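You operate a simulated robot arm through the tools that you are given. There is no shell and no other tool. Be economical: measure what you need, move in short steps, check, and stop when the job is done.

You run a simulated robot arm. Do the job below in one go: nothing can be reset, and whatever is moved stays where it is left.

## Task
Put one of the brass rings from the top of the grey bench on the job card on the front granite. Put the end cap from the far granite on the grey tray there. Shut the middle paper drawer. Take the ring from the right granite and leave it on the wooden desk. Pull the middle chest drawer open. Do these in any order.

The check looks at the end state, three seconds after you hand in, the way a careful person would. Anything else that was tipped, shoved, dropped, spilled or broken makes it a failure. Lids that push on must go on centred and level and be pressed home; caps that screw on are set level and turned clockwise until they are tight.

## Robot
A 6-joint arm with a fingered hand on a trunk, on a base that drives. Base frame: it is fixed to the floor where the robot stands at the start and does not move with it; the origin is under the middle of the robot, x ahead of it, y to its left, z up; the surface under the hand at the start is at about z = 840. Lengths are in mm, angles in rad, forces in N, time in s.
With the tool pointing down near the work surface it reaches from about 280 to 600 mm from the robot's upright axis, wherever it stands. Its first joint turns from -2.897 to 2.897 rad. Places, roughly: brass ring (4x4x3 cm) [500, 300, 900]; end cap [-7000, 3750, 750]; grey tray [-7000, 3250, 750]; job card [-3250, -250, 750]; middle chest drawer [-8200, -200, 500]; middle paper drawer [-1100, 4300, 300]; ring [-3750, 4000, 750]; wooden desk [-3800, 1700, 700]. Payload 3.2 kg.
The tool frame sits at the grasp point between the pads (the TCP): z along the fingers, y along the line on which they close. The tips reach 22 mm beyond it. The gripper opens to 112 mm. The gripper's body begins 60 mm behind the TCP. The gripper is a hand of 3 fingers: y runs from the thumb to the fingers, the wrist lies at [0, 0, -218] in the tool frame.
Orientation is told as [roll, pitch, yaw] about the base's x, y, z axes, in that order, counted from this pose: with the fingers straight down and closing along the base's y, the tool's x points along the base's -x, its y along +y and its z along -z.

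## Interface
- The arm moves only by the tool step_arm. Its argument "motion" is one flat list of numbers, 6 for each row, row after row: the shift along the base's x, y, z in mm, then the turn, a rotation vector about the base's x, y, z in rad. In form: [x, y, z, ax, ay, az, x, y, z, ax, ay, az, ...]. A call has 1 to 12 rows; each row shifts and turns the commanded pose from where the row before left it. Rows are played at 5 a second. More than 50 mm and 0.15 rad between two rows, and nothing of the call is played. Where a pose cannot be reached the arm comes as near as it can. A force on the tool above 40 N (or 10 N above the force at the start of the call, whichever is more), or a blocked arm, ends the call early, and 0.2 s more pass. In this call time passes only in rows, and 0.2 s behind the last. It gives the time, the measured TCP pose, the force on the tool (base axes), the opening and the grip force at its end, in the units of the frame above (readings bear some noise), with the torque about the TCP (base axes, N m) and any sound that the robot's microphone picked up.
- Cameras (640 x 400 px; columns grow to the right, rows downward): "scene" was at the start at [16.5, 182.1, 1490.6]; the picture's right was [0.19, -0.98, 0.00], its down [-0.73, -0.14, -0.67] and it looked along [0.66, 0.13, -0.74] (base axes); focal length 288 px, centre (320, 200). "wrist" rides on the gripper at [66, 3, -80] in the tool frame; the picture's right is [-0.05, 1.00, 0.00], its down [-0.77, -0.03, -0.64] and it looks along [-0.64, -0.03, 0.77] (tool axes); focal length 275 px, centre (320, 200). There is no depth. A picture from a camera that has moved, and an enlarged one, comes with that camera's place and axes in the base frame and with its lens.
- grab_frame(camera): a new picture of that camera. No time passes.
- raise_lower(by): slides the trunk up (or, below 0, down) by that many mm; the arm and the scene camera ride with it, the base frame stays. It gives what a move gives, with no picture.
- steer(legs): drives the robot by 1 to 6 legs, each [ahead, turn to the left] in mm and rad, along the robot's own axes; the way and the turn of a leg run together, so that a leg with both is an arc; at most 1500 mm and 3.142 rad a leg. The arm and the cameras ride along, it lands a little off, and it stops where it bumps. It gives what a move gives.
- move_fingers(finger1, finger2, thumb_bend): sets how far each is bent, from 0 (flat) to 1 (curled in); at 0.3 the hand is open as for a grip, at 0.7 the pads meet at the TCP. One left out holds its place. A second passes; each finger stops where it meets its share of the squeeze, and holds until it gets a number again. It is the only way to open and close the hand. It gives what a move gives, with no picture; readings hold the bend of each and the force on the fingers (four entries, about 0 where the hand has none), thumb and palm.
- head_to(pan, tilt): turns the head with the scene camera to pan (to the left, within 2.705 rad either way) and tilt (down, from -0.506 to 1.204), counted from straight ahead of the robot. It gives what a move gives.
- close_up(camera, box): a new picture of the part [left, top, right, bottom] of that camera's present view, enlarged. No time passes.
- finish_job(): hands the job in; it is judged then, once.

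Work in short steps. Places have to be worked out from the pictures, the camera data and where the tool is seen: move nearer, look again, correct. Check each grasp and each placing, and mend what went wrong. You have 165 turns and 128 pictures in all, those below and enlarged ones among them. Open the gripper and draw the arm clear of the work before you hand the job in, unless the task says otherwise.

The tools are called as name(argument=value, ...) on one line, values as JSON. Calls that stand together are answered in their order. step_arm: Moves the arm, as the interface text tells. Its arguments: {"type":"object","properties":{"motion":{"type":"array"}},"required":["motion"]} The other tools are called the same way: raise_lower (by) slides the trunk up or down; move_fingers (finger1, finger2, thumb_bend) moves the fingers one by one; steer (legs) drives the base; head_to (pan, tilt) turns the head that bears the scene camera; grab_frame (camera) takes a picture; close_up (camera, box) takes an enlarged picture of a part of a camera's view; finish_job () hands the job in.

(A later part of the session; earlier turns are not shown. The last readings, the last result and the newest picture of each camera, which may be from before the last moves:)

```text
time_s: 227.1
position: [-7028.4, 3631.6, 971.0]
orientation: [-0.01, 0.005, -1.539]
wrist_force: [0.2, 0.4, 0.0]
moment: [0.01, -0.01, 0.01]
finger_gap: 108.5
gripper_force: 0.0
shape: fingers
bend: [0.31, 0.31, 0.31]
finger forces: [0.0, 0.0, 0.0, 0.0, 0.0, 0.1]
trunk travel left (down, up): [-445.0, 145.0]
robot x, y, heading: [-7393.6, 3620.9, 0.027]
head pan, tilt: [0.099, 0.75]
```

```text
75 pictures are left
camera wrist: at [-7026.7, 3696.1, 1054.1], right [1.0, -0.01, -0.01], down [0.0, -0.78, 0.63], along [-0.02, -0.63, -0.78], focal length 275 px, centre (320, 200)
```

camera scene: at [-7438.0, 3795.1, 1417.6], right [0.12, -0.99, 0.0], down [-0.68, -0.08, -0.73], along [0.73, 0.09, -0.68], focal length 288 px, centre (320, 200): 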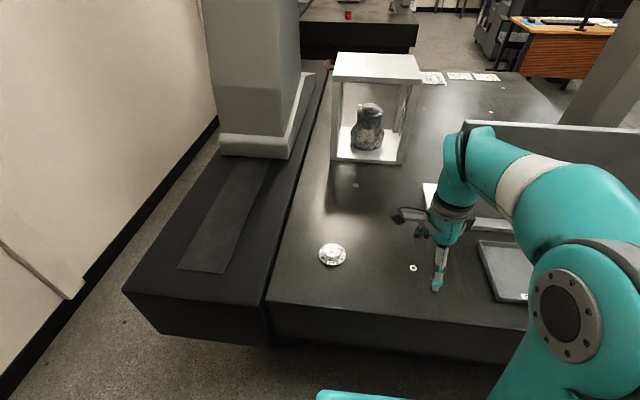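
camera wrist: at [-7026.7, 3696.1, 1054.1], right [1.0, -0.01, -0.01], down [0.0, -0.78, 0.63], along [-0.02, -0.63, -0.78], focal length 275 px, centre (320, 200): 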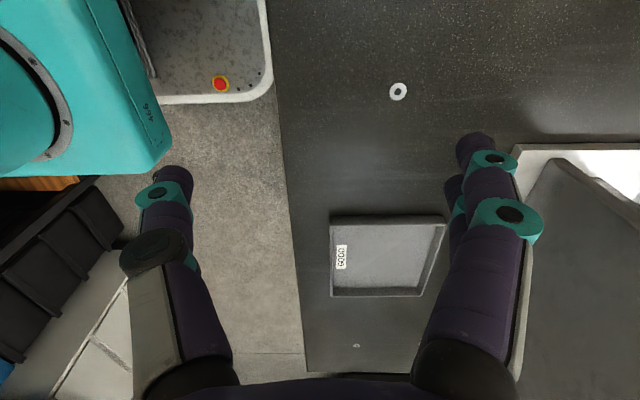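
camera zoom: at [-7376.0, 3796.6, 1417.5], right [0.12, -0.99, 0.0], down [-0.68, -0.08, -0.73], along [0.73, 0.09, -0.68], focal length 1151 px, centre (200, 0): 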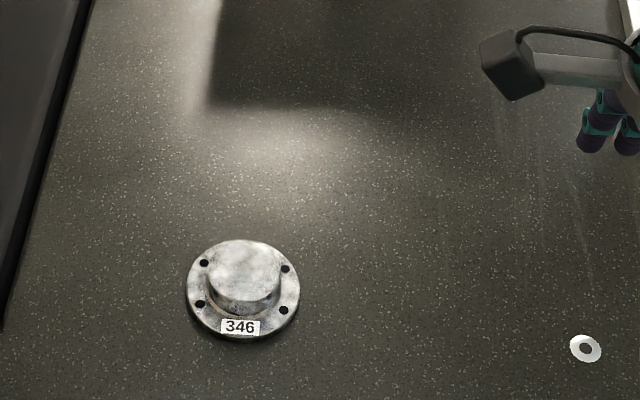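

The cap has an ~80 mm flange and ~50 mm boss; I'll grip the boss. I move above it.

step_arm(motion=[18, 32, -18, 0.002, -0.001, 0, 18, 32, -18, 0.002, -0.001, 0, 18, 32, -18, 0.002, -0.001, 0, 18, 32, -18, 0.002, -0.001, 0, 18, 32, -18, 0.002, -0.001, 0, 17, 32, -18, 0, 0, 0])

move_fingers(finger1=0.36, finger2=0.36, thumb_bend=0.36)

grab_frame(camera="wrist")

```text
time_s: 228.5
position: [-6921.6, 3825.8, 862.5]
orientation: [-0.004, 0.015, -1.539]
wrist_force: [1.0, -0.1, -0.1]
moment: [0.01, 0.03, -0.03]
finger_gap: 108.3
gripper_force: 0.0
shape: fingers
bend: [0.31, 0.31, 0.31]
finger forces: [0.1, 0.1, 0.1, 0.0, 0.0, 0.0]
trunk travel left (down, up): [-445.0, 145.0]
robot x, y, heading: [-7394.3, 3621.1, 0.02]
head pan, tilt: [0.099, 0.75]
```

```text
time_s: 229.5
position: [-6922.3, 3824.6, 863.0]
orientation: [-0.003, 0.017, -1.538]
wrist_force: [0.4, -0.5, -0.4]
moment: [-0.04, -0.02, 0.02]
finger_gap: 95.8
gripper_force: 0.1
shape: fingers
bend: [0.36, 0.36, 0.36]
finger forces: [0.0, 0.1, 0.0, 0.1, 0.0, 0.0]
trunk travel left (down, up): [-445.0, 145.0]
robot x, y, heading: [-7394.9, 3619.4, 0.027]
head pan, tilt: [0.099, 0.75]
```

```text
74 pictures are left
camera wrist: at [-6921.5, 3889.7, 945.5], right [1.0, -0.01, 0.0], down [-0.01, -0.78, 0.62], along [-0.01, -0.62, -0.78], focal length 275 px, centre (320, 200)
```

wrist: 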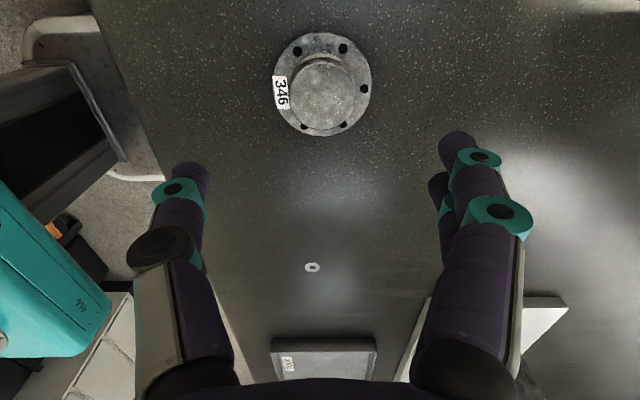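

Nearly centred over the cap. I correct tilt slightly and descend to z≈785.

step_arm(motion=[1, 2, -40, -0.008, -0.002, 0, 0, 0, -38, -0.008, -0.002, 0])

grab_frame(camera="wrist")

```text
time_s: 230.1
position: [-6920.7, 3825.7, 786.6]
orientation: [0.0, -0.002, -1.537]
wrist_force: [0.4, 0.6, -0.2]
moment: [-0.03, 0.01, 0.02]
finger_gap: 95.5
gripper_force: 0.1
shape: fingers
bend: [0.36, 0.36, 0.36]
finger forces: [0.0, 0.0, 0.0, 0.0, 0.0, 0.0]
trunk travel left (down, up): [-445.0, 145.0]
robot x, y, heading: [-7393.4, 3621.5, 0.023]
head pan, tilt: [0.099, 0.75]
```

```text
73 pictures are left
camera wrist: at [-6920.9, 3891.9, 867.5], right [1.0, -0.01, 0.0], down [-0.01, -0.77, 0.64], along [-0.01, -0.64, -0.77], focal length 275 px, centre (320, 200)
```

wrist: 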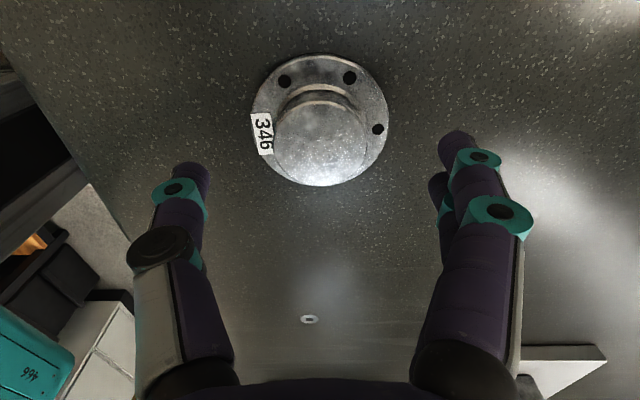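

Boss top is at z≈745, flange top ≈720. I lower to TCP z≈747 so the tips stay above the flange, then close.

step_arm(motion=[0, 1, -20, 0, 0, 0, 0, 0, -19, 0, 0, 0])

move_fingers(finger1=0.7, finger2=0.7, thumb_bend=0.7)

step_arm(motion=[0, 0, 15, 0, 0, 0, 0, 0, 25, 0, 0, 0])

grab_frame(camera="wrist")

```text
time_s: 230.7
position: [-6922.1, 3827.3, 747.0]
orientation: [-0.003, -0.002, -1.537]
wrist_force: [0.2, 0.3, 0.2]
moment: [-0.01, -0.01, 0.0]
finger_gap: 95.5
gripper_force: 0.2
shape: fingers
bend: [0.36, 0.36, 0.36]
finger forces: [0.0, 0.0, 0.0, 0.1, 0.0, 0.0]
trunk travel left (down, up): [-445.0, 145.0]
robot x, y, heading: [-7394.5, 3620.0, 0.022]
head pan, tilt: [0.099, 0.75]
```

```text
time_s: 231.7
position: [-6922.1, 3826.4, 746.8]
orientation: [-0.001, -0.001, -1.536]
wrist_force: [0.5, -0.5, 0.0]
moment: [0.02, 0.0, 0.02]
finger_gap: 39.1
gripper_force: 16.1
shape: fingers
bend: [0.58, 0.55, 0.6]
finger forces: [7.5, 8.3, 0.1, 0.1, 15.6, 0.1]
trunk travel left (down, up): [-445.0, 145.0]
robot x, y, heading: [-7394.9, 3622.5, 0.02]
head pan, tilt: [0.099, 0.75]
```

```text
time_s: 232.3
position: [-6919.8, 3827.7, 788.4]
orientation: [-0.004, -0.003, -1.538]
wrist_force: [-0.7, -0.2, -2.5]
moment: [-0.01, 0.04, -0.02]
finger_gap: 38.9
gripper_force: 15.5
shape: fingers
bend: [0.58, 0.54, 0.6]
finger forces: [7.6, 8.3, 0.0, 0.0, 15.7, 0.0]
trunk travel left (down, up): [-445.0, 145.0]
robot x, y, heading: [-7394.3, 3621.1, 0.024]
head pan, tilt: [0.099, 0.75]
```

```text
72 pictures are left
camera wrist: at [-6919.2, 3893.6, 869.3], right [1.0, -0.01, 0.0], down [-0.01, -0.77, 0.64], along [-0.01, -0.64, -0.77], focal length 275 px, centre (320, 200)
```

wrist: 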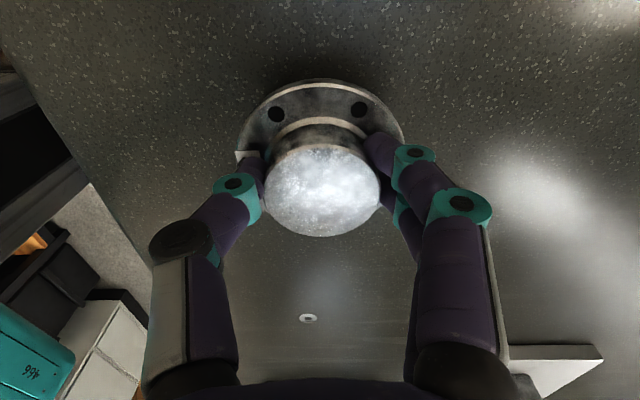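

Cap held. I lift to z≈880 and travel along x≈-6922 toward the tray, checking on the way.

step_arm(motion=[0, 0, 45, 0, 0, 0, 0, 0, 45, 0, 0, 0, -5, -45, 0, 0, 0, 0, 0, -45, 0, 0, 0, 0, 0, -45, 0, 0, 0, 0, 0, -45, 0, 0, 0, 0, 0, -45, 0, 0, 0, 0, 0, -45, 0, 0, 0, 0, 0, -45, 0, 0, 0, 0, 0, -45, 0, 0, 0, 0])

grab_frame(camera="wrist")

grab_frame(camera="scene")

```text
time_s: 234.5
position: [-6923.7, 3461.5, 876.8]
orientation: [-0.002, 0.0, -1.537]
wrist_force: [0.7, 0.2, -2.9]
moment: [0.02, -0.01, 0.05]
finger_gap: 38.6
gripper_force: 15.2
shape: fingers
bend: [0.58, 0.54, 0.61]
finger forces: [7.5, 8.2, 0.0, 0.0, 15.2, 0.0]
trunk travel left (down, up): [-445.0, 145.0]
robot x, y, heading: [-7396.0, 3618.3, 0.025]
head pan, tilt: [0.099, 0.75]
```

```text
71 pictures are left
camera wrist: at [-6923.3, 3527.9, 958.4], right [1.0, -0.01, 0.0], down [-0.01, -0.77, 0.64], along [-0.01, -0.64, -0.77], focal length 275 px, centre (320, 200)
```

wrist: 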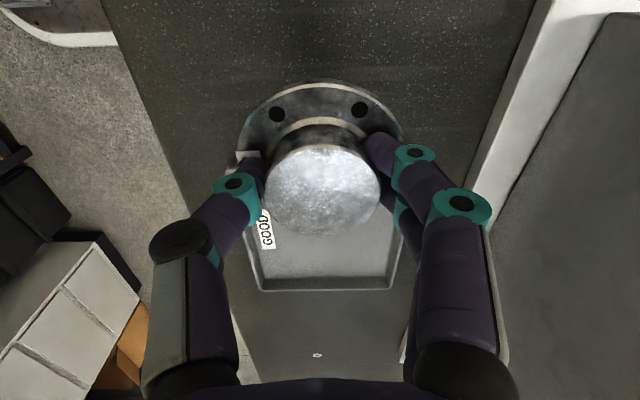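

```text
70 pictures are left
camera scene: at [-7376.3, 3796.2, 1417.6], right [0.12, -0.99, 0.0], down [-0.68, -0.08, -0.73], along [0.73, 0.09, -0.68], focal length 288 px, centre (320, 200)
```

scene: 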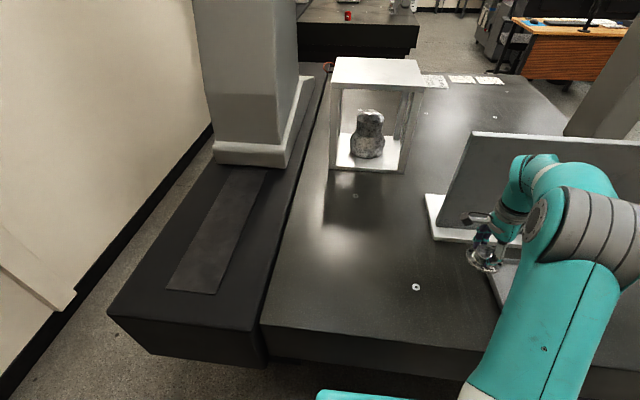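

Tray spans x≈-7022…-6834, y≈3157…3390. I move the cap over its middle (-6926, 3285) and start down.

step_arm(motion=[0, -44, 0, 0, 0, 0, 0, -44, -10, 0, 0, 0, 0, -44, -15, 0, 0, 0, 0, -43, -20, 0, 0, 0, 0, 0, -30, 0, 0, 0])

grab_frame(camera="wrist")

```text
time_s: 235.7
position: [-6922.9, 3289.4, 800.4]
orientation: [-0.003, 0.001, -1.537]
wrist_force: [0.0, 0.5, -2.3]
moment: [0.0, 0.0, 0.0]
finger_gap: 38.6
gripper_force: 15.3
shape: fingers
bend: [0.58, 0.54, 0.61]
finger forces: [7.3, 8.1, 0.0, 0.1, 15.0, 0.1]
trunk travel left (down, up): [-445.0, 145.0]
robot x, y, heading: [-7394.8, 3624.1, 0.024]
head pan, tilt: [0.099, 0.75]
```

```text
69 pictures are left
camera wrist: at [-6922.6, 3355.5, 881.9], right [1.0, -0.01, 0.0], down [-0.01, -0.77, 0.64], along [-0.01, -0.64, -0.77], focal length 275 px, centre (320, 200)
```

wrist: 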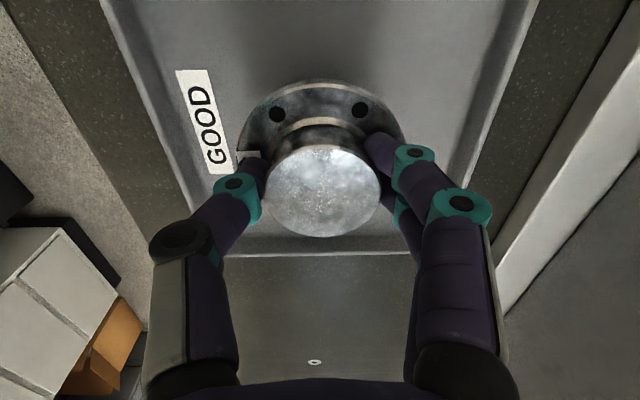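

Position inside the tray is good. I descend slowly to contact.

step_arm(motion=[0, 0, -20, 0, 0, 0, 0, 0, -15, 0, 0, 0, 0, 0, -4, 0, 0, 0, 0, 0, -3, 0, 0, 0])

step_arm(motion=[0, 0, -2, 0, 0, 0, 0, 0, -2, 0, 0, 0])

```text
time_s: 236.7
position: [-6925.7, 3290.7, 759.9]
orientation: [-0.001, 0.001, -1.538]
wrist_force: [0.1, 0.0, -1.7]
moment: [-0.02, 0.0, -0.02]
finger_gap: 38.7
gripper_force: 14.8
shape: fingers
bend: [0.58, 0.54, 0.61]
finger forces: [7.3, 8.2, 0.0, 0.1, 14.9, 0.0]
trunk travel left (down, up): [-445.0, 145.0]
robot x, y, heading: [-7392.7, 3616.2, 0.024]
head pan, tilt: [0.099, 0.75]
```

```text
time_s: 237.3
position: [-6925.2, 3291.3, 756.0]
orientation: [-0.002, 0.0, -1.538]
wrist_force: [0.2, -0.2, -1.8]
moment: [0.02, 0.02, 0.0]
finger_gap: 38.5
gripper_force: 15.4
shape: fingers
bend: [0.58, 0.54, 0.61]
finger forces: [7.3, 8.2, 0.0, 0.1, 15.0, 0.1]
trunk travel left (down, up): [-445.0, 145.0]
robot x, y, heading: [-7394.4, 3620.3, 0.022]
head pan, tilt: [0.099, 0.75]
```

Still no contact; continuing down.

step_arm(motion=[0, 0, -2, 0, 0, 0, 0, 0, -2, 0, 0, 0])

step_arm(motion=[0, 0, -2, 0, 0, 0])

```text
time_s: 237.9
position: [-6925.8, 3289.8, 753.6]
orientation: [-0.004, 0.0, -1.536]
wrist_force: [0.2, 0.4, -2.1]
moment: [0.02, 0.0, -0.01]
finger_gap: 38.3
gripper_force: 15.6
shape: fingers
bend: [0.58, 0.54, 0.61]
finger forces: [7.3, 8.2, 0.1, 0.0, 15.0, 0.0]
trunk travel left (down, up): [-445.0, 145.0]
robot x, y, heading: [-7393.9, 3620.5, 0.017]
head pan, tilt: [0.099, 0.75]
```

```text
time_s: 238.3
position: [-6923.9, 3290.5, 751.5]
orientation: [-0.002, -0.002, -1.538]
wrist_force: [-0.8, -0.6, 5.8]
moment: [0.01, -0.07, 0.01]
finger_gap: 38.6
gripper_force: 15.8
shape: fingers
bend: [0.58, 0.55, 0.61]
finger forces: [7.8, 8.2, 0.0, 0.0, 16.0, 0.0]
trunk travel left (down, up): [-445.0, 145.0]
robot x, y, heading: [-7393.7, 3622.3, 0.022]
head pan, tilt: [0.099, 0.75]
```

Contact on the tray floor. I release gently and lift.

move_fingers(finger1=0.51, finger2=0.48, thumb_bend=0.54)

move_fingers(finger1=0.4, finger2=0.4, thumb_bend=0.4)

step_arm(motion=[0, 0, 20, 0, 0, 0, 0, 0, 40, 0, 0, 0, 0, 0, 45, 0, 0, 0, 0, 0, 45, 0, 0, 0])

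grab_frame(camera="wrist")

```text
time_s: 239.3
position: [-6925.8, 3289.4, 750.0]
orientation: [-0.001, -0.002, -1.537]
wrist_force: [0.1, 1.0, 9.1]
moment: [0.0, 0.0, -0.02]
finger_gap: 45.4
gripper_force: 5.0
shape: fingers
bend: [0.53, 0.48, 0.54]
finger forces: [4.2, 0.1, 0.1, 0.0, 4.5, 0.1]
trunk travel left (down, up): [-445.0, 145.0]
robot x, y, heading: [-7390.7, 3620.1, 0.023]
head pan, tilt: [0.099, 0.75]
```

```text
time_s: 240.3
position: [-6925.9, 3290.1, 750.3]
orientation: [-0.002, 0.0, -1.537]
wrist_force: [0.0, 0.3, -0.5]
moment: [0.02, 0.0, 0.0]
finger_gap: 83.1
gripper_force: 0.1
shape: fingers
bend: [0.4, 0.4, 0.4]
finger forces: [0.1, 0.0, 0.0, 0.1, 0.0, 0.0]
trunk travel left (down, up): [-445.0, 145.0]
robot x, y, heading: [-7396.6, 3621.0, 0.02]
head pan, tilt: [0.099, 0.75]
```

```text
time_s: 241.3
position: [-6924.4, 3288.7, 900.7]
orientation: [-0.003, 0.001, -1.539]
wrist_force: [0.5, 0.0, 0.3]
moment: [-0.02, 0.01, 0.02]
finger_gap: 83.2
gripper_force: 0.1
shape: fingers
bend: [0.4, 0.4, 0.4]
finger forces: [0.0, 0.0, 0.0, 0.1, 0.0, 0.0]
trunk travel left (down, up): [-445.0, 145.0]
robot x, y, heading: [-7394.4, 3622.6, 0.022]
head pan, tilt: [0.099, 0.75]
```

```text
68 pictures are left
camera wrist: at [-6924.8, 3353.6, 981.6], right [1.0, -0.01, 0.0], down [-0.01, -0.77, 0.64], along [-0.01, -0.64, -0.77], focal length 275 px, centre (320, 200)
```

wrist: 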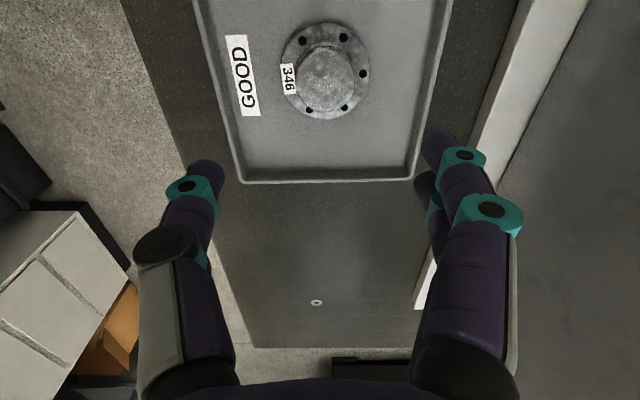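

The end cap sits flat in the grey tray. I retract and drive south toward the drawer chest.

step_arm(motion=[-12.5, 41.6, 9, 0, 0, 0, -12.5, 41.6, 9, 0, 0, 0, -12.5, 41.6, 9, 0, 0, 0, -12.5, 41.6, 9, 0, 0, 0, -12.5, 41.6, 9, 0, 0, 0, -12.5, 41.6, 9, 0, 0, 0, -12.5, 41.6, 9, 0, 0, 0, -12.5, 41.6, 9, 0, 0, 0])

steer(legs=[[-90, 0], [0, -1.59], [1400, 0], [1400, 0], [200, 0]])

head_to(pan=-0.6, tilt=0.4)

grab_frame(camera="scene")

```text
time_s: 243.1
position: [-7026.6, 3622.9, 972.0]
orientation: [-0.002, -0.002, -1.536]
wrist_force: [0.5, -0.5, 0.4]
moment: [-0.01, 0.0, 0.01]
finger_gap: 83.3
gripper_force: 0.0
shape: fingers
bend: [0.4, 0.4, 0.4]
finger forces: [0.1, 0.0, 0.0, 0.0, 0.0, 0.0]
trunk travel left (down, up): [-445.0, 145.0]
robot x, y, heading: [-7391.7, 3619.6, 0.024]
head pan, tilt: [0.099, 0.75]
```

```text
time_s: 262.4
position: [-7382.0, 265.8, 972.5]
orientation: [-0.002, 0.001, -3.096]
wrist_force: [1.0, -0.1, -0.4]
moment: [-0.02, -0.01, -0.02]
finger_gap: 83.3
gripper_force: 0.0
shape: fingers
bend: [0.4, 0.4, 0.4]
finger forces: [0.0, 0.1, 0.0, 0.0, 0.0, 0.0]
trunk travel left (down, up): [-445.0, 145.0]
robot x, y, heading: [-7387.4, 637.6, -1.541]
head pan, tilt: [0.099, 0.75]
```

```text
time_s: 263.4
position: [-7381.8, 267.0, 973.1]
orientation: [0.0, -0.001, -3.097]
wrist_force: [0.7, 0.1, -1.2]
moment: [0.03, 0.02, 0.01]
finger_gap: 83.2
gripper_force: 0.2
shape: fingers
bend: [0.4, 0.4, 0.4]
finger forces: [0.0, 0.0, 0.0, 0.0, 0.0, 0.0]
trunk travel left (down, up): [-445.0, 145.0]
robot x, y, heading: [-7388.3, 635.9, -1.536]
head pan, tilt: [-0.6, 0.4]
```

```text
67 pictures are left
camera scene: at [-7274.3, 623.2, 1448.6], right [-0.84, 0.54, 0.0], down [0.21, 0.33, -0.92], along [-0.49, -0.78, -0.39], focal length 288 px, centre (320, 200)
```

scene: 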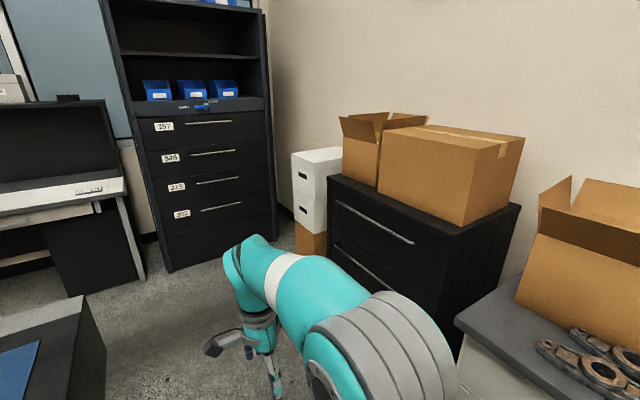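

The chest is the black one with the cardboard boxes; its long bar handles face +x. I drive to about (-7520, -290) and face it.

steer(legs=[[0, -0.175], [935, 0], [0, -1.43]])

head_to(pan=-0.1, tilt=0.75)

grab_frame(camera="scene")

```text
time_s: 272.5
position: [-7870.8, -280.2, 972.7]
orientation: [-0.001, 0.001, 1.614]
wrist_force: [0.2, -0.6, 0.0]
moment: [0.01, -0.01, 0.0]
finger_gap: 83.3
gripper_force: 0.0
shape: fingers
bend: [0.4, 0.4, 0.4]
finger forces: [0.0, 0.1, 0.1, 0.1, 0.1, 0.1]
trunk travel left (down, up): [-445.0, 145.0]
robot x, y, heading: [-7501.7, -273.6, -3.112]
head pan, tilt: [-0.6, 0.4]
```

```text
time_s: 273.4
position: [-7871.2, -281.7, 972.8]
orientation: [-0.002, 0.0, 1.613]
wrist_force: [0.4, -0.8, -0.3]
moment: [0.0, 0.0, 0.04]
finger_gap: 83.3
gripper_force: 0.2
shape: fingers
bend: [0.4, 0.4, 0.4]
finger forces: [0.0, 0.0, 0.1, 0.0, 0.0, 0.0]
trunk travel left (down, up): [-445.0, 145.0]
robot x, y, heading: [-7496.5, -274.8, -3.107]
head pan, tilt: [-0.099, 0.75]
```

```text
66 pictures are left
camera scene: at [-7519.9, -433.5, 1417.6], right [0.07, 1.0, 0.0], down [0.68, -0.05, -0.73], along [-0.73, 0.05, -0.68], focal length 288 px, centre (320, 200)
```

scene: 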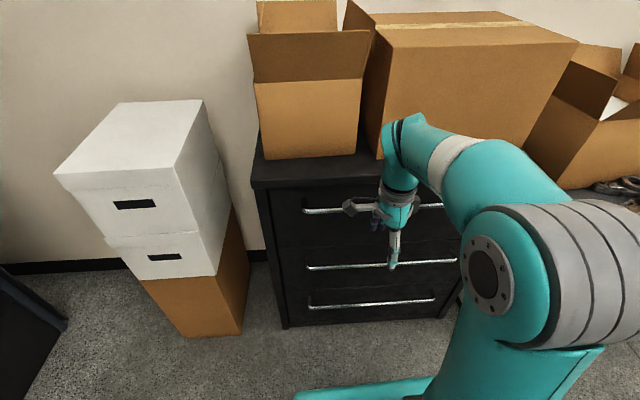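

The chest has three bar-handled drawers; the middle handle is about z≈550, x≈-8095, spanning y≈-437…109. I'll stand off to the side at about (-7530, -680) so I can pull the drawer well past the arm.

steer(legs=[[0, 1.536], [405, 0], [0, -1.571]])

raise_lower(by=-200)

head_to(pan=-0.35, tilt=0.6)

grab_frame(camera="scene")

```text
time_s: 283.5
position: [-7868.1, -669.7, 974.3]
orientation: [-0.001, 0.0, 1.57]
wrist_force: [-0.4, -0.5, -0.6]
moment: [-0.04, -0.02, -0.01]
finger_gap: 83.4
gripper_force: 0.0
shape: fingers
bend: [0.4, 0.4, 0.4]
finger forces: [0.1, 0.0, 0.0, 0.1, 0.0, 0.1]
trunk travel left (down, up): [-445.0, 145.0]
robot x, y, heading: [-7500.8, -681.9, 3.13]
head pan, tilt: [-0.099, 0.75]
```

```text
time_s: 285.7
position: [-7869.2, -670.2, 772.6]
orientation: [-0.002, 0.001, 1.569]
wrist_force: [0.0, -0.3, -0.2]
moment: [-0.01, -0.02, -0.04]
finger_gap: 83.3
gripper_force: 0.0
shape: fingers
bend: [0.4, 0.4, 0.4]
finger forces: [0.1, 0.0, 0.0, 0.1, 0.1, 0.0]
trunk travel left (down, up): [-245.0, 345.0]
robot x, y, heading: [-7502.6, -679.8, 3.136]
head pan, tilt: [-0.099, 0.75]
```

```text
time_s: 286.5
position: [-7867.7, -668.7, 773.8]
orientation: [-0.002, -0.002, 1.571]
wrist_force: [0.4, 0.2, 0.8]
moment: [0.02, 0.0, 0.01]
finger_gap: 83.3
gripper_force: 0.2
shape: fingers
bend: [0.4, 0.4, 0.4]
finger forces: [0.1, 0.1, 0.1, 0.0, 0.0, 0.0]
trunk travel left (down, up): [-245.0, 345.0]
robot x, y, heading: [-7500.3, -674.9, 3.128]
head pan, tilt: [-0.351, 0.6]
```

```text
65 pictures are left
camera scene: at [-7525.3, -814.6, 1230.4], right [0.35, 0.94, 0.0], down [0.53, -0.2, -0.82], along [-0.77, 0.29, -0.57], focal length 288 px, centre (320, 200)
```

scene: 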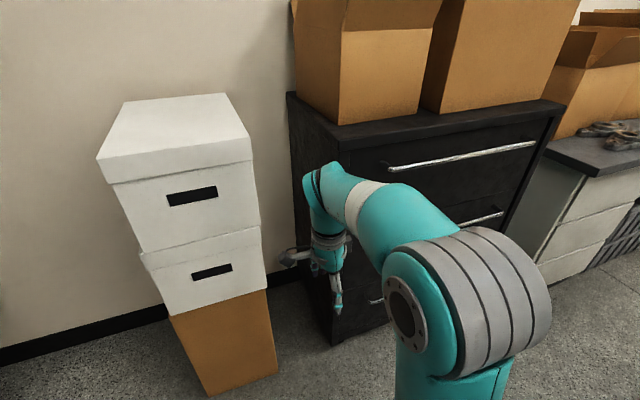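

Triangulating: the middle handle bar is at x≈-8044, z≈632, y≈-437…54. I lower the trunk 120 mm more and rotate the tool to point horizontally at the chest while moving to y≈-250.

raise_lower(by=-120)

step_arm(motion=[-4, 35, 0, 0, 0.131, 0, -4, 35, 0, 0, 0.131, 0, -4, 35, 0, 0, 0.131, 0, -4, 35, 0, 0, 0.131, 0, -4, 35, 0, 0, 0.131, 0, -4, 35, 0, 0, 0.131, 0])

grab_frame(camera="wrist")

```text
time_s: 288.0
position: [-7869.8, -669.6, 652.9]
orientation: [-0.002, 0.001, 1.568]
wrist_force: [-0.2, -0.2, 0.1]
moment: [0.01, 0.03, 0.01]
finger_gap: 83.2
gripper_force: 0.0
shape: fingers
bend: [0.4, 0.4, 0.4]
finger forces: [0.0, 0.0, 0.0, 0.1, 0.0, 0.1]
trunk travel left (down, up): [-125.0, 465.0]
robot x, y, heading: [-7500.4, -679.7, 3.129]
head pan, tilt: [-0.351, 0.6]
```

```text
time_s: 289.4
position: [-7893.6, -457.7, 654.0]
orientation: [0.788, -0.001, 1.567]
wrist_force: [0.2, 0.1, -0.3]
moment: [-0.01, -0.02, 0.03]
finger_gap: 83.3
gripper_force: 0.0
shape: fingers
bend: [0.4, 0.4, 0.4]
finger forces: [0.0, 0.0, 0.1, 0.0, 0.1, 0.1]
trunk travel left (down, up): [-125.0, 465.0]
robot x, y, heading: [-7497.2, -676.4, 3.13]
head pan, tilt: [-0.351, 0.6]
```

```text
64 pictures are left
camera wrist: at [-7839.9, -523.4, 713.4], right [-0.71, 0.05, 0.71], down [0.48, 0.77, 0.42], along [-0.52, 0.64, -0.57], focal length 275 px, centre (320, 200)
```

wrist: 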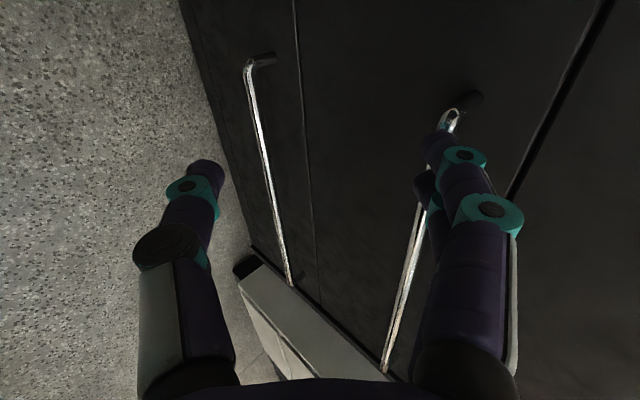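

The bar is confirmed at x≈-8042, z≈640, with ~48 mm standoff. I complete the rotation and move to y≈-248.

step_arm(motion=[-4, 35, -2, 0, 0.131, 0, -4, 35, -2, 0, 0.131, 0, -4, 35, -2, 0, 0.131, 0, -4, 35, -2, 0, 0.131, 0, -4, 35, -3, 0, 0.131, 0, -4, 35, -3, 0, 0.131, 0])

grab_frame(camera="wrist")

```text
time_s: 290.8
position: [-7917.7, -245.5, 638.9]
orientation: [1.574, 0.001, 1.571]
wrist_force: [-0.2, -0.1, -0.7]
moment: [0.02, -0.01, -0.03]
finger_gap: 83.3
gripper_force: 0.1
shape: fingers
bend: [0.4, 0.4, 0.4]
finger forces: [0.0, 0.0, 0.1, 0.1, 0.0, 0.0]
trunk travel left (down, up): [-125.0, 465.0]
robot x, y, heading: [-7501.4, -681.0, 3.132]
head pan, tilt: [-0.351, 0.6]
```

```text
63 pictures are left
camera wrist: at [-7838.0, -312.8, 642.8], right [0.0, 0.05, 1.0], down [0.64, 0.77, -0.04], along [-0.77, 0.64, -0.03], focal length 275 px, centre (320, 200)
```

wrist: 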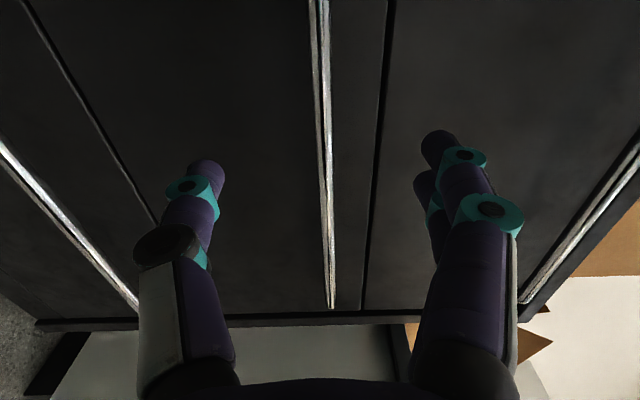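

The bar passes between thumb and fingers at z≈640. I advance 122 mm so the pads straddle it.

step_arm(motion=[-40, 0, 0.5, 0, 0, 0, -40, 0, 0.5, 0, 0, 0, -30, 0, 0, 0, 0, 0, -12, 0, 0, 0, 0, 0])

grab_frame(camera="wrist")

```text
time_s: 291.8
position: [-8040.2, -247.1, 640.0]
orientation: [1.572, 0.003, 1.569]
wrist_force: [0.3, 0.2, 0.8]
moment: [0.03, 0.0, -0.02]
finger_gap: 83.4
gripper_force: 0.0
shape: fingers
bend: [0.4, 0.4, 0.4]
finger forces: [0.1, 0.1, 0.0, 0.0, 0.0, 0.0]
trunk travel left (down, up): [-125.0, 465.0]
robot x, y, heading: [-7503.3, -681.3, 3.134]
head pan, tilt: [-0.351, 0.6]
```

```text
62 pictures are left
camera wrist: at [-7960.5, -314.6, 644.3], right [0.0, 0.05, 1.0], down [0.64, 0.77, -0.04], along [-0.77, 0.64, -0.03], focal length 275 px, centre (320, 200)
```

wrist: 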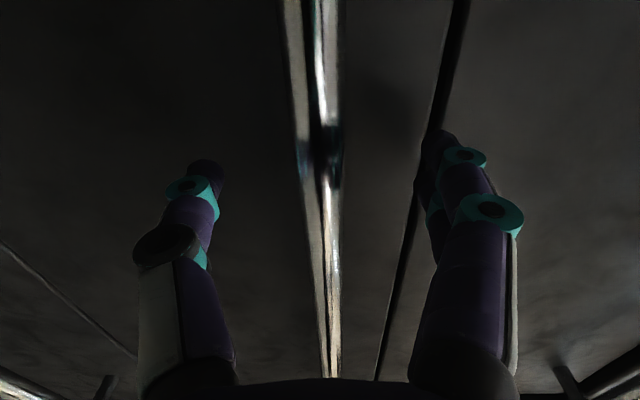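

I close on the bar.

move_fingers(finger1=0.72, finger2=0.72, thumb_bend=0.72)

grab_frame(camera="wrist")

```text
time_s: 292.8
position: [-8040.5, -248.5, 640.0]
orientation: [1.572, 0.002, 1.571]
wrist_force: [-0.5, 0.8, -0.7]
moment: [0.0, 0.01, -0.01]
finger_gap: 0.0
gripper_force: 0.1
shape: fingers
bend: [0.72, 0.72, 0.72]
finger forces: [0.1, 0.1, 0.1, 0.0, 0.7, 0.0]
trunk travel left (down, up): [-125.0, 465.0]
robot x, y, heading: [-7497.2, -679.6, 3.129]
head pan, tilt: [-0.351, 0.6]
```

```text
61 pictures are left
camera wrist: at [-7960.3, -314.6, 644.3], right [0.0, 0.05, 1.0], down [0.64, 0.77, -0.04], along [-0.77, 0.64, -0.03], focal length 275 px, centre (320, 200)
```

wrist: 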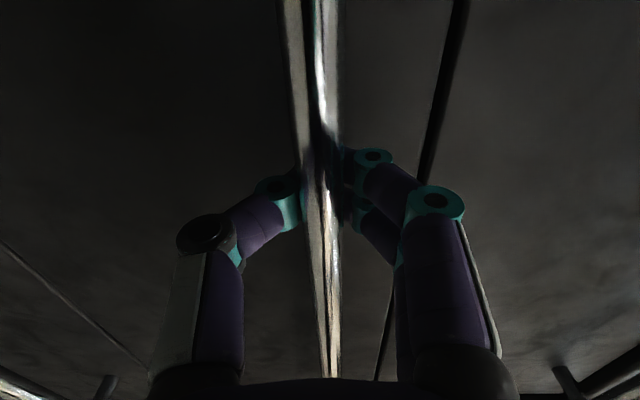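

The fingers closed behind the bar, hooking it. I pull gently in +x and watch the force.

step_arm(motion=[10, 0, 0, 0, 0, 0, 10, 0, 0, 0, 0, 0, 10, 0, 0, 0, 0, 0, 10, 0, 0, 0, 0, 0])

grab_frame(camera="wrist")

```text
time_s: 293.8
position: [-7998.1, -250.1, 640.1]
orientation: [1.571, 0.0, 1.571]
wrist_force: [-0.3, -0.6, -2.0]
moment: [0.01, 0.0, 0.07]
finger_gap: 0.2
gripper_force: 0.5
shape: fingers
bend: [0.72, 0.72, 0.71]
finger forces: [0.1, 0.1, 0.0, 0.0, 1.2, 0.1]
trunk travel left (down, up): [-125.0, 465.0]
robot x, y, heading: [-7502.6, -681.0, 3.125]
head pan, tilt: [-0.351, 0.6]
```

```text
60 pictures are left
camera wrist: at [-7918.1, -315.8, 644.4], right [0.0, 0.05, 1.0], down [0.64, 0.77, -0.04], along [-0.77, 0.64, -0.03], focal length 275 px, centre (320, 200)
```

wrist: 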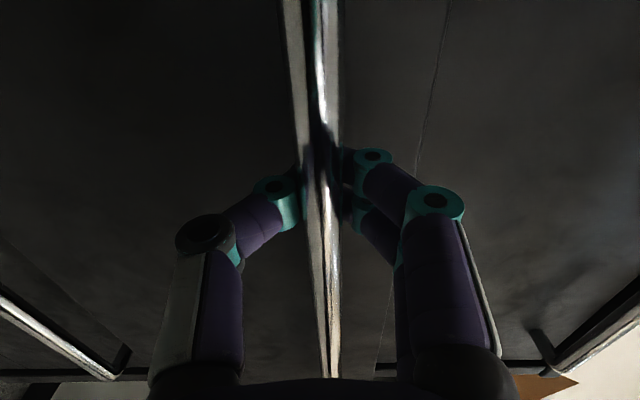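

The drawer moves with the hand, at little force. I continue the pull.

step_arm(motion=[15, 0, 0, 0, 0, 0, 15, 0, 0, 0, 0, 0, 15, 0, 0, 0, 0, 0, 15, 0, 0, 0, 0, 0, 15, 0, 0, 0, 0, 0, 15, 0, 0, 0, 0, 0, 15, 0, 0, 0, 0, 0, 15, 0, 0, 0, 0, 0])

step_arm(motion=[15, 0, 0, 0, 0, 0, 15, 0, 0, 0, 0, 0, 15, 0, 0, 0, 0, 0, 15, 0, 0, 0, 0, 0, 15, 0, 0, 0, 0, 0, 15, 0, 0, 0, 0, 0, 15, 0, 0, 0, 0, 0, 15, 0, 0, 0, 0, 0])

grab_frame(camera="wrist")

grab_frame(camera="scene")

```text
time_s: 295.6
position: [-7877.4, -249.8, 640.7]
orientation: [1.572, 0.003, 1.57]
wrist_force: [0.6, -0.1, -0.2]
moment: [0.02, 0.03, 0.0]
finger_gap: 0.0
gripper_force: 0.0
shape: fingers
bend: [0.72, 0.72, 0.72]
finger forces: [0.0, 0.1, 0.0, 0.0, 0.1, 0.0]
trunk travel left (down, up): [-125.0, 465.0]
robot x, y, heading: [-7502.2, -684.1, 3.134]
head pan, tilt: [-0.351, 0.6]
```

```text
time_s: 297.4
position: [-7763.7, -234.6, 650.1]
orientation: [1.565, 0.005, 1.571]
wrist_force: [0.5, -8.9, -13.4]
moment: [-0.15, -0.04, 0.0]
finger_gap: 7.2
gripper_force: 6.2
shape: fingers
bend: [0.72, 0.72, 0.67]
finger forces: [0.1, 0.0, 0.0, 0.0, 12.7, 0.0]
out of reach, approached as far as the arm can: row 4, 6, 7, 8
trunk travel left (down, up): [-125.0, 465.0]
robot x, y, heading: [-7499.4, -679.5, 3.13]
head pan, tilt: [-0.351, 0.6]
```

```text
59 pictures are left
camera wrist: at [-7683.4, -302.5, 655.3], right [0.0, 0.05, 1.0], down [0.64, 0.77, -0.04], along [-0.77, 0.63, -0.04], focal length 275 px, centre (320, 200)
```

wrist: 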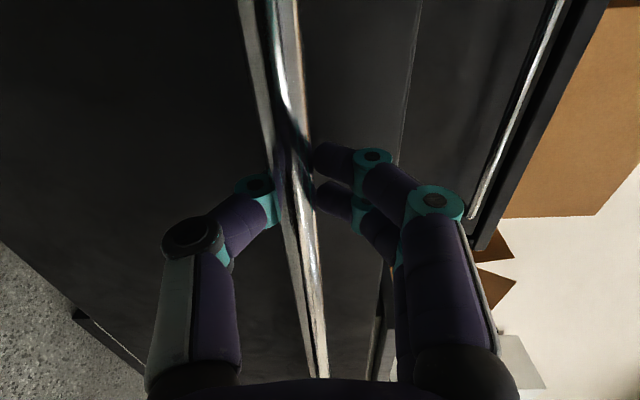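

```text
58 pictures are left
camera scene: at [-7525.8, -814.3, 1110.3], right [0.35, 0.94, 0.0], down [0.53, -0.2, -0.82], along [-0.77, 0.29, -0.57], focal length 288 px, centre (320, 200)
```

scene: 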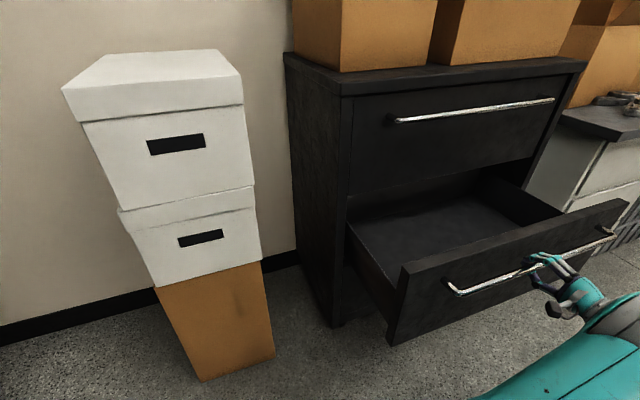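

The drawer is well open (~270 mm). I open the fingers and back the robot off straight to unhook.

move_fingers(finger1=0.4, finger2=0.4, thumb_bend=0.4)

grab_frame(camera="wrist")

```text
time_s: 298.4
position: [-7764.0, -235.8, 651.9]
orientation: [1.569, 0.006, 1.571]
wrist_force: [0.3, 0.3, 1.1]
moment: [-0.01, 0.01, -0.05]
finger_gap: 83.2
gripper_force: 0.1
shape: fingers
bend: [0.4, 0.4, 0.4]
finger forces: [0.1, 0.0, 0.0, 0.0, 0.0, 0.0]
trunk travel left (down, up): [-125.0, 465.0]
robot x, y, heading: [-7501.6, -683.2, 3.133]
head pan, tilt: [-0.351, 0.6]
```

```text
57 pictures are left
camera wrist: at [-7683.6, -302.3, 656.1], right [0.0, 0.05, 1.0], down [0.64, 0.77, -0.04], along [-0.77, 0.64, -0.03], focal length 275 px, centre (320, 200)
```

wrist: 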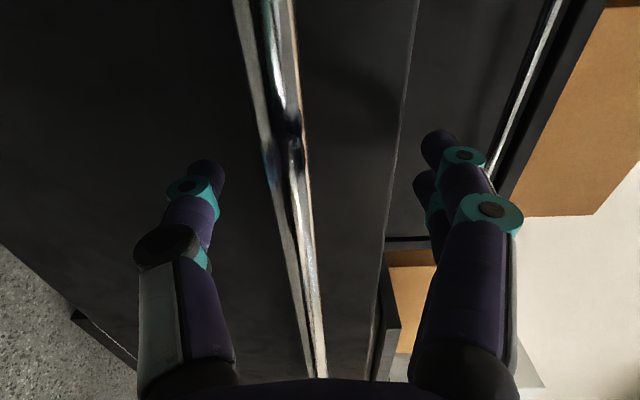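

Fingers are clear of the bar on both sides. I reverse 150 mm.

steer(legs=[[-150, 0]])

grab_frame(camera="scene")

```text
time_s: 299.7
position: [-7613.4, -236.9, 651.2]
orientation: [1.57, 0.003, 1.572]
wrist_force: [-0.9, 0.1, -0.1]
moment: [-0.01, 0.01, 0.01]
finger_gap: 83.2
gripper_force: 0.1
shape: fingers
bend: [0.4, 0.4, 0.4]
finger forces: [0.0, 0.0, 0.1, 0.0, 0.1, 0.1]
trunk travel left (down, up): [-125.0, 465.0]
robot x, y, heading: [-7352.9, -680.0, 3.131]
head pan, tilt: [-0.351, 0.6]
```

```text
56 pictures are left
camera scene: at [-7375.6, -816.0, 1110.5], right [0.35, 0.94, 0.0], down [0.53, -0.2, -0.83], along [-0.77, 0.29, -0.56], focal length 288 px, centre (320, 200)
```

scene: 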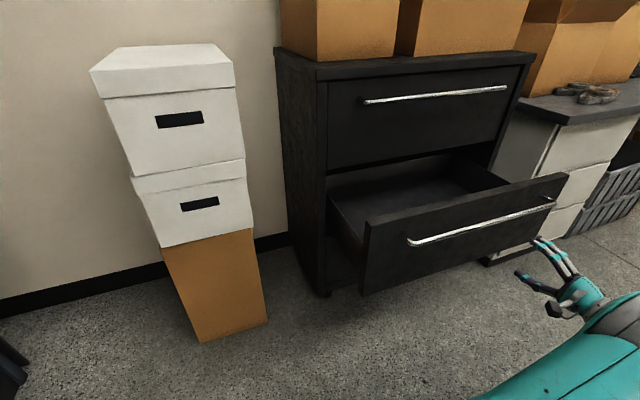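

Drawer stays open. I swing the arm back in front with the tool down, then raise the trunk for driving.

step_arm(motion=[0, -36, 8, 0, -0.131, 0, 0, -36, 8, 0, -0.131, 0, 0, -36, 8, 0, -0.131, 0, -5, -36, 8, 0, -0.131, 0, -7, -36, 8, 0, -0.131, 0, -10, -36, 8, 0, -0.131, 0, -10, -36, 8, 0, -0.131, 0, -10, -36, 8, 0, -0.131, 0, -10, -36, 8, 0, -0.131, 0, -10, -36, 8, 0, -0.131, 0, -10, -36, 8, 0, -0.131, 0, -10, -36, 8, 0, -0.131, 0])

raise_lower(by=200)

grab_frame(camera="scene")

```text
time_s: 302.3
position: [-7697.1, -668.9, 750.3]
orientation: [-0.004, 0.0, 1.567]
wrist_force: [-0.2, -1.4, -0.2]
moment: [0.0, 0.02, 0.01]
finger_gap: 83.6
gripper_force: 0.2
shape: fingers
bend: [0.4, 0.4, 0.4]
finger forces: [0.0, 0.0, 0.0, 0.0, 0.0, 0.0]
trunk travel left (down, up): [-125.0, 465.0]
robot x, y, heading: [-7349.7, -684.9, 3.133]
head pan, tilt: [-0.351, 0.6]
```

```text
time_s: 304.5
position: [-7697.5, -666.5, 949.8]
orientation: [-0.004, 0.0, 1.565]
wrist_force: [0.2, -0.6, 0.6]
moment: [-0.03, 0.03, -0.02]
finger_gap: 83.7
gripper_force: 0.0
shape: fingers
bend: [0.4, 0.4, 0.4]
finger forces: [0.1, 0.0, 0.0, 0.0, 0.0, 0.0]
trunk travel left (down, up): [-325.0, 265.0]
robot x, y, heading: [-7351.5, -684.0, 3.132]
head pan, tilt: [-0.351, 0.6]
```

```text
55 pictures are left
camera scene: at [-7375.6, -816.2, 1310.4], right [0.35, 0.94, 0.0], down [0.53, -0.2, -0.83], along [-0.77, 0.29, -0.56], focal length 288 px, centre (320, 200)
```

scene: 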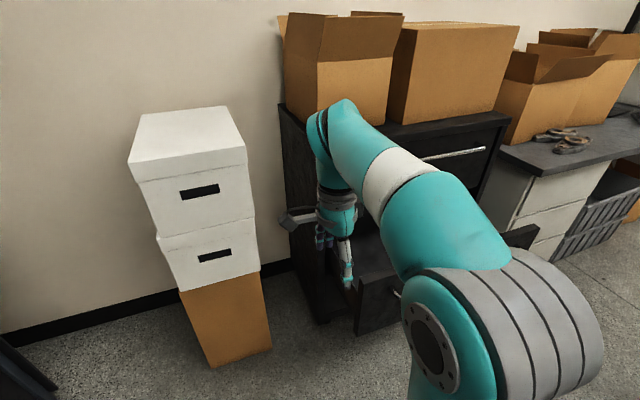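

Now the paper drawer: I go back via the window aisle (y≈-1080) heading east.

steer(legs=[[0, 1.58], [390, 0], [0, 1.571], [1200, 0]])

head_to(pan=0, tilt=0.45)

grab_frame(camera="scene")

```text
time_s: 320.2
position: [-5826.0, -1119.6, 949.8]
orientation: [-0.005, 0.0, -1.596]
wrist_force: [0.4, -0.5, 1.0]
moment: [0.02, 0.01, 0.02]
finger_gap: 83.5
gripper_force: 0.0
shape: fingers
bend: [0.4, 0.4, 0.4]
finger forces: [0.0, 0.0, 0.0, 0.1, 0.0, 0.0]
trunk travel left (down, up): [-325.0, 265.0]
robot x, y, heading: [-6171.2, -1099.8, -0.028]
head pan, tilt: [-0.351, 0.6]
```

```text
time_s: 321.0
position: [-5826.2, -1120.1, 949.2]
orientation: [-0.005, 0.0, -1.594]
wrist_force: [-0.3, 0.2, -2.1]
moment: [-0.04, -0.02, 0.0]
finger_gap: 83.5
gripper_force: 0.1
shape: fingers
bend: [0.4, 0.4, 0.4]
finger forces: [0.0, 0.1, 0.0, 0.0, 0.1, 0.0]
trunk travel left (down, up): [-325.0, 265.0]
robot x, y, heading: [-6169.5, -1101.5, -0.029]
head pan, tilt: [0.0, 0.45]
```

```text
54 pictures are left
camera scene: at [-6137.6, -933.7, 1324.0], right [-0.03, -1.0, 0.0], down [-0.44, 0.01, -0.9], along [0.9, -0.03, -0.44], focal length 288 px, centre (320, 200)
```

scene: 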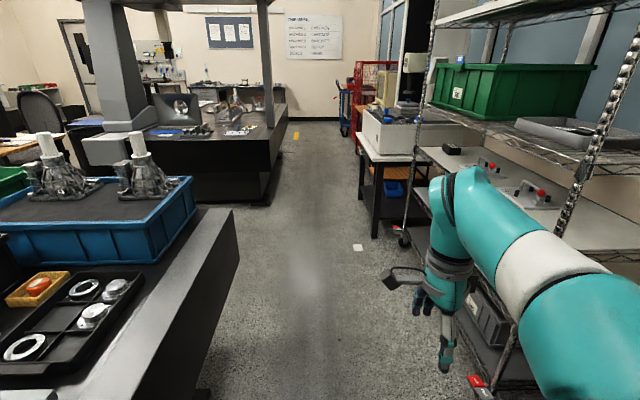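

Aisle is clear (tables at y≲-1470, granite at y≳-620). I correct heading and drive east to about x≈-670.

steer(legs=[[0, 0.045], [1500, 0], [1500, 0], [1500, 0]])

```text
time_s: 342.8
position: [-1338.3, -937.8, 950.5]
orientation: [-0.005, 0.001, -1.525]
wrist_force: [-1.2, -0.1, 0.8]
moment: [-0.02, 0.02, 0.01]
finger_gap: 83.4
gripper_force: 0.0
shape: fingers
bend: [0.4, 0.4, 0.4]
finger forces: [0.1, 0.1, 0.0, 0.0, 0.1, 0.0]
trunk travel left (down, up): [-325.0, 265.0]
robot x, y, heading: [-1686.5, -938.0, 0.04]
head pan, tilt: [0.0, 0.45]
```

On course. I continue to x≈-620 and turn north toward the printer.

steer(legs=[[1070, 0], [0, 1.55], [1500, 0], [1500, 0], [500, 0]])

head_to(pan=0.35, tilt=0.45)

grab_frame(camera="scene")

```text
time_s: 368.6
position: [-491.2, 2924.9, 948.3]
orientation: [-0.006, -0.002, -0.047]
wrist_force: [-0.6, -1.9, -0.2]
moment: [-0.01, 0.02, -0.01]
finger_gap: 83.4
gripper_force: 0.0
shape: fingers
bend: [0.4, 0.4, 0.4]
finger forces: [0.1, 0.1, 0.0, 0.0, 0.0, 0.0]
trunk travel left (down, up): [-325.0, 265.0]
robot x, y, heading: [-518.3, 2576.6, 1.516]
head pan, tilt: [0.0, 0.45]
```

```text
time_s: 369.4
position: [-489.1, 2923.7, 949.2]
orientation: [-0.007, 0.0, -0.047]
wrist_force: [-0.1, 0.3, -0.1]
moment: [0.02, 0.0, -0.02]
finger_gap: 83.6
gripper_force: 0.1
shape: fingers
bend: [0.4, 0.4, 0.4]
finger forces: [0.0, 0.1, 0.0, 0.1, 0.0, 0.1]
trunk travel left (down, up): [-325.0, 265.0]
robot x, y, heading: [-514.5, 2576.8, 1.518]
head pan, tilt: [0.351, 0.45]
```

```text
53 pictures are left
camera scene: at [-715.7, 2614.9, 1324.0], right [0.96, 0.29, 0.0], down [0.13, -0.42, -0.9], along [-0.26, 0.86, -0.44], focal length 288 px, centre (320, 200)
```

scene: 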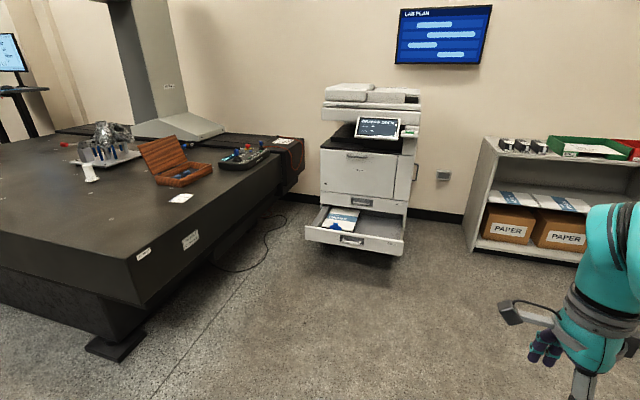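

The open tray on the printer is seen clearly. I enlarge it.

close_up(camera="scene", box=[280, 130, 440, 270])

```text
2.86 times, centred on (360, 200) of scene
camera zoom: at [-715.7, 2614.9, 1324.0], right [0.96, 0.29, 0.0], down [0.13, -0.42, -0.9], along [-0.26, 0.86, -0.44], focal length 822 px, centre (206, 200)
```

zoom: 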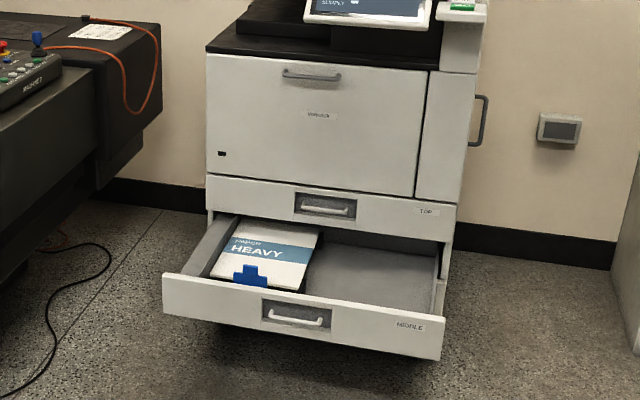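

The tray is labelled MIDDLE. I drive to about (-960, 3350) facing it squarely.

steer(legs=[[0, 0.574], [860, 0], [0, -0.521]])

head_to(pan=-0.25, tilt=0.7)

grab_frame(camera="scene")

```text
time_s: 377.0
position: [-942.8, 3668.8, 949.7]
orientation: [-0.006, 0.001, 0.006]
wrist_force: [-0.4, 0.1, 0.2]
moment: [0.0, 0.02, 0.01]
finger_gap: 83.5
gripper_force: 0.3
shape: fingers
bend: [0.4, 0.4, 0.4]
finger forces: [0.1, 0.0, 0.0, 0.0, 0.0, 0.0]
trunk travel left (down, up): [-325.0, 265.0]
robot x, y, heading: [-949.8, 3319.2, 1.567]
head pan, tilt: [0.351, 0.45]
```

```text
time_s: 378.0
position: [-942.6, 3668.8, 948.6]
orientation: [-0.005, 0.001, 0.006]
wrist_force: [0.0, -0.9, -0.7]
moment: [-0.01, -0.04, 0.01]
finger_gap: 83.6
gripper_force: 0.1
shape: fingers
bend: [0.4, 0.4, 0.4]
finger forces: [0.0, 0.0, 0.0, 0.0, 0.1, 0.0]
trunk travel left (down, up): [-325.0, 265.0]
robot x, y, heading: [-954.1, 3322.0, 1.568]
head pan, tilt: [-0.25, 0.7]
```

```text
51 pictures are left
camera scene: at [-1099.1, 3344.8, 1301.8], right [0.97, -0.25, 0.0], down [-0.16, -0.62, -0.77], along [0.19, 0.74, -0.64], focal length 288 px, centre (320, 200)
```

scene: 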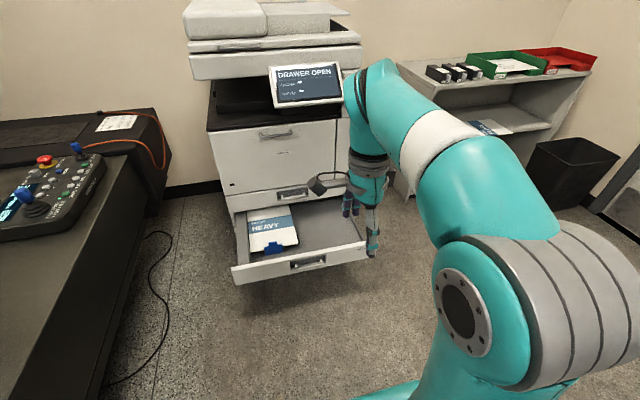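

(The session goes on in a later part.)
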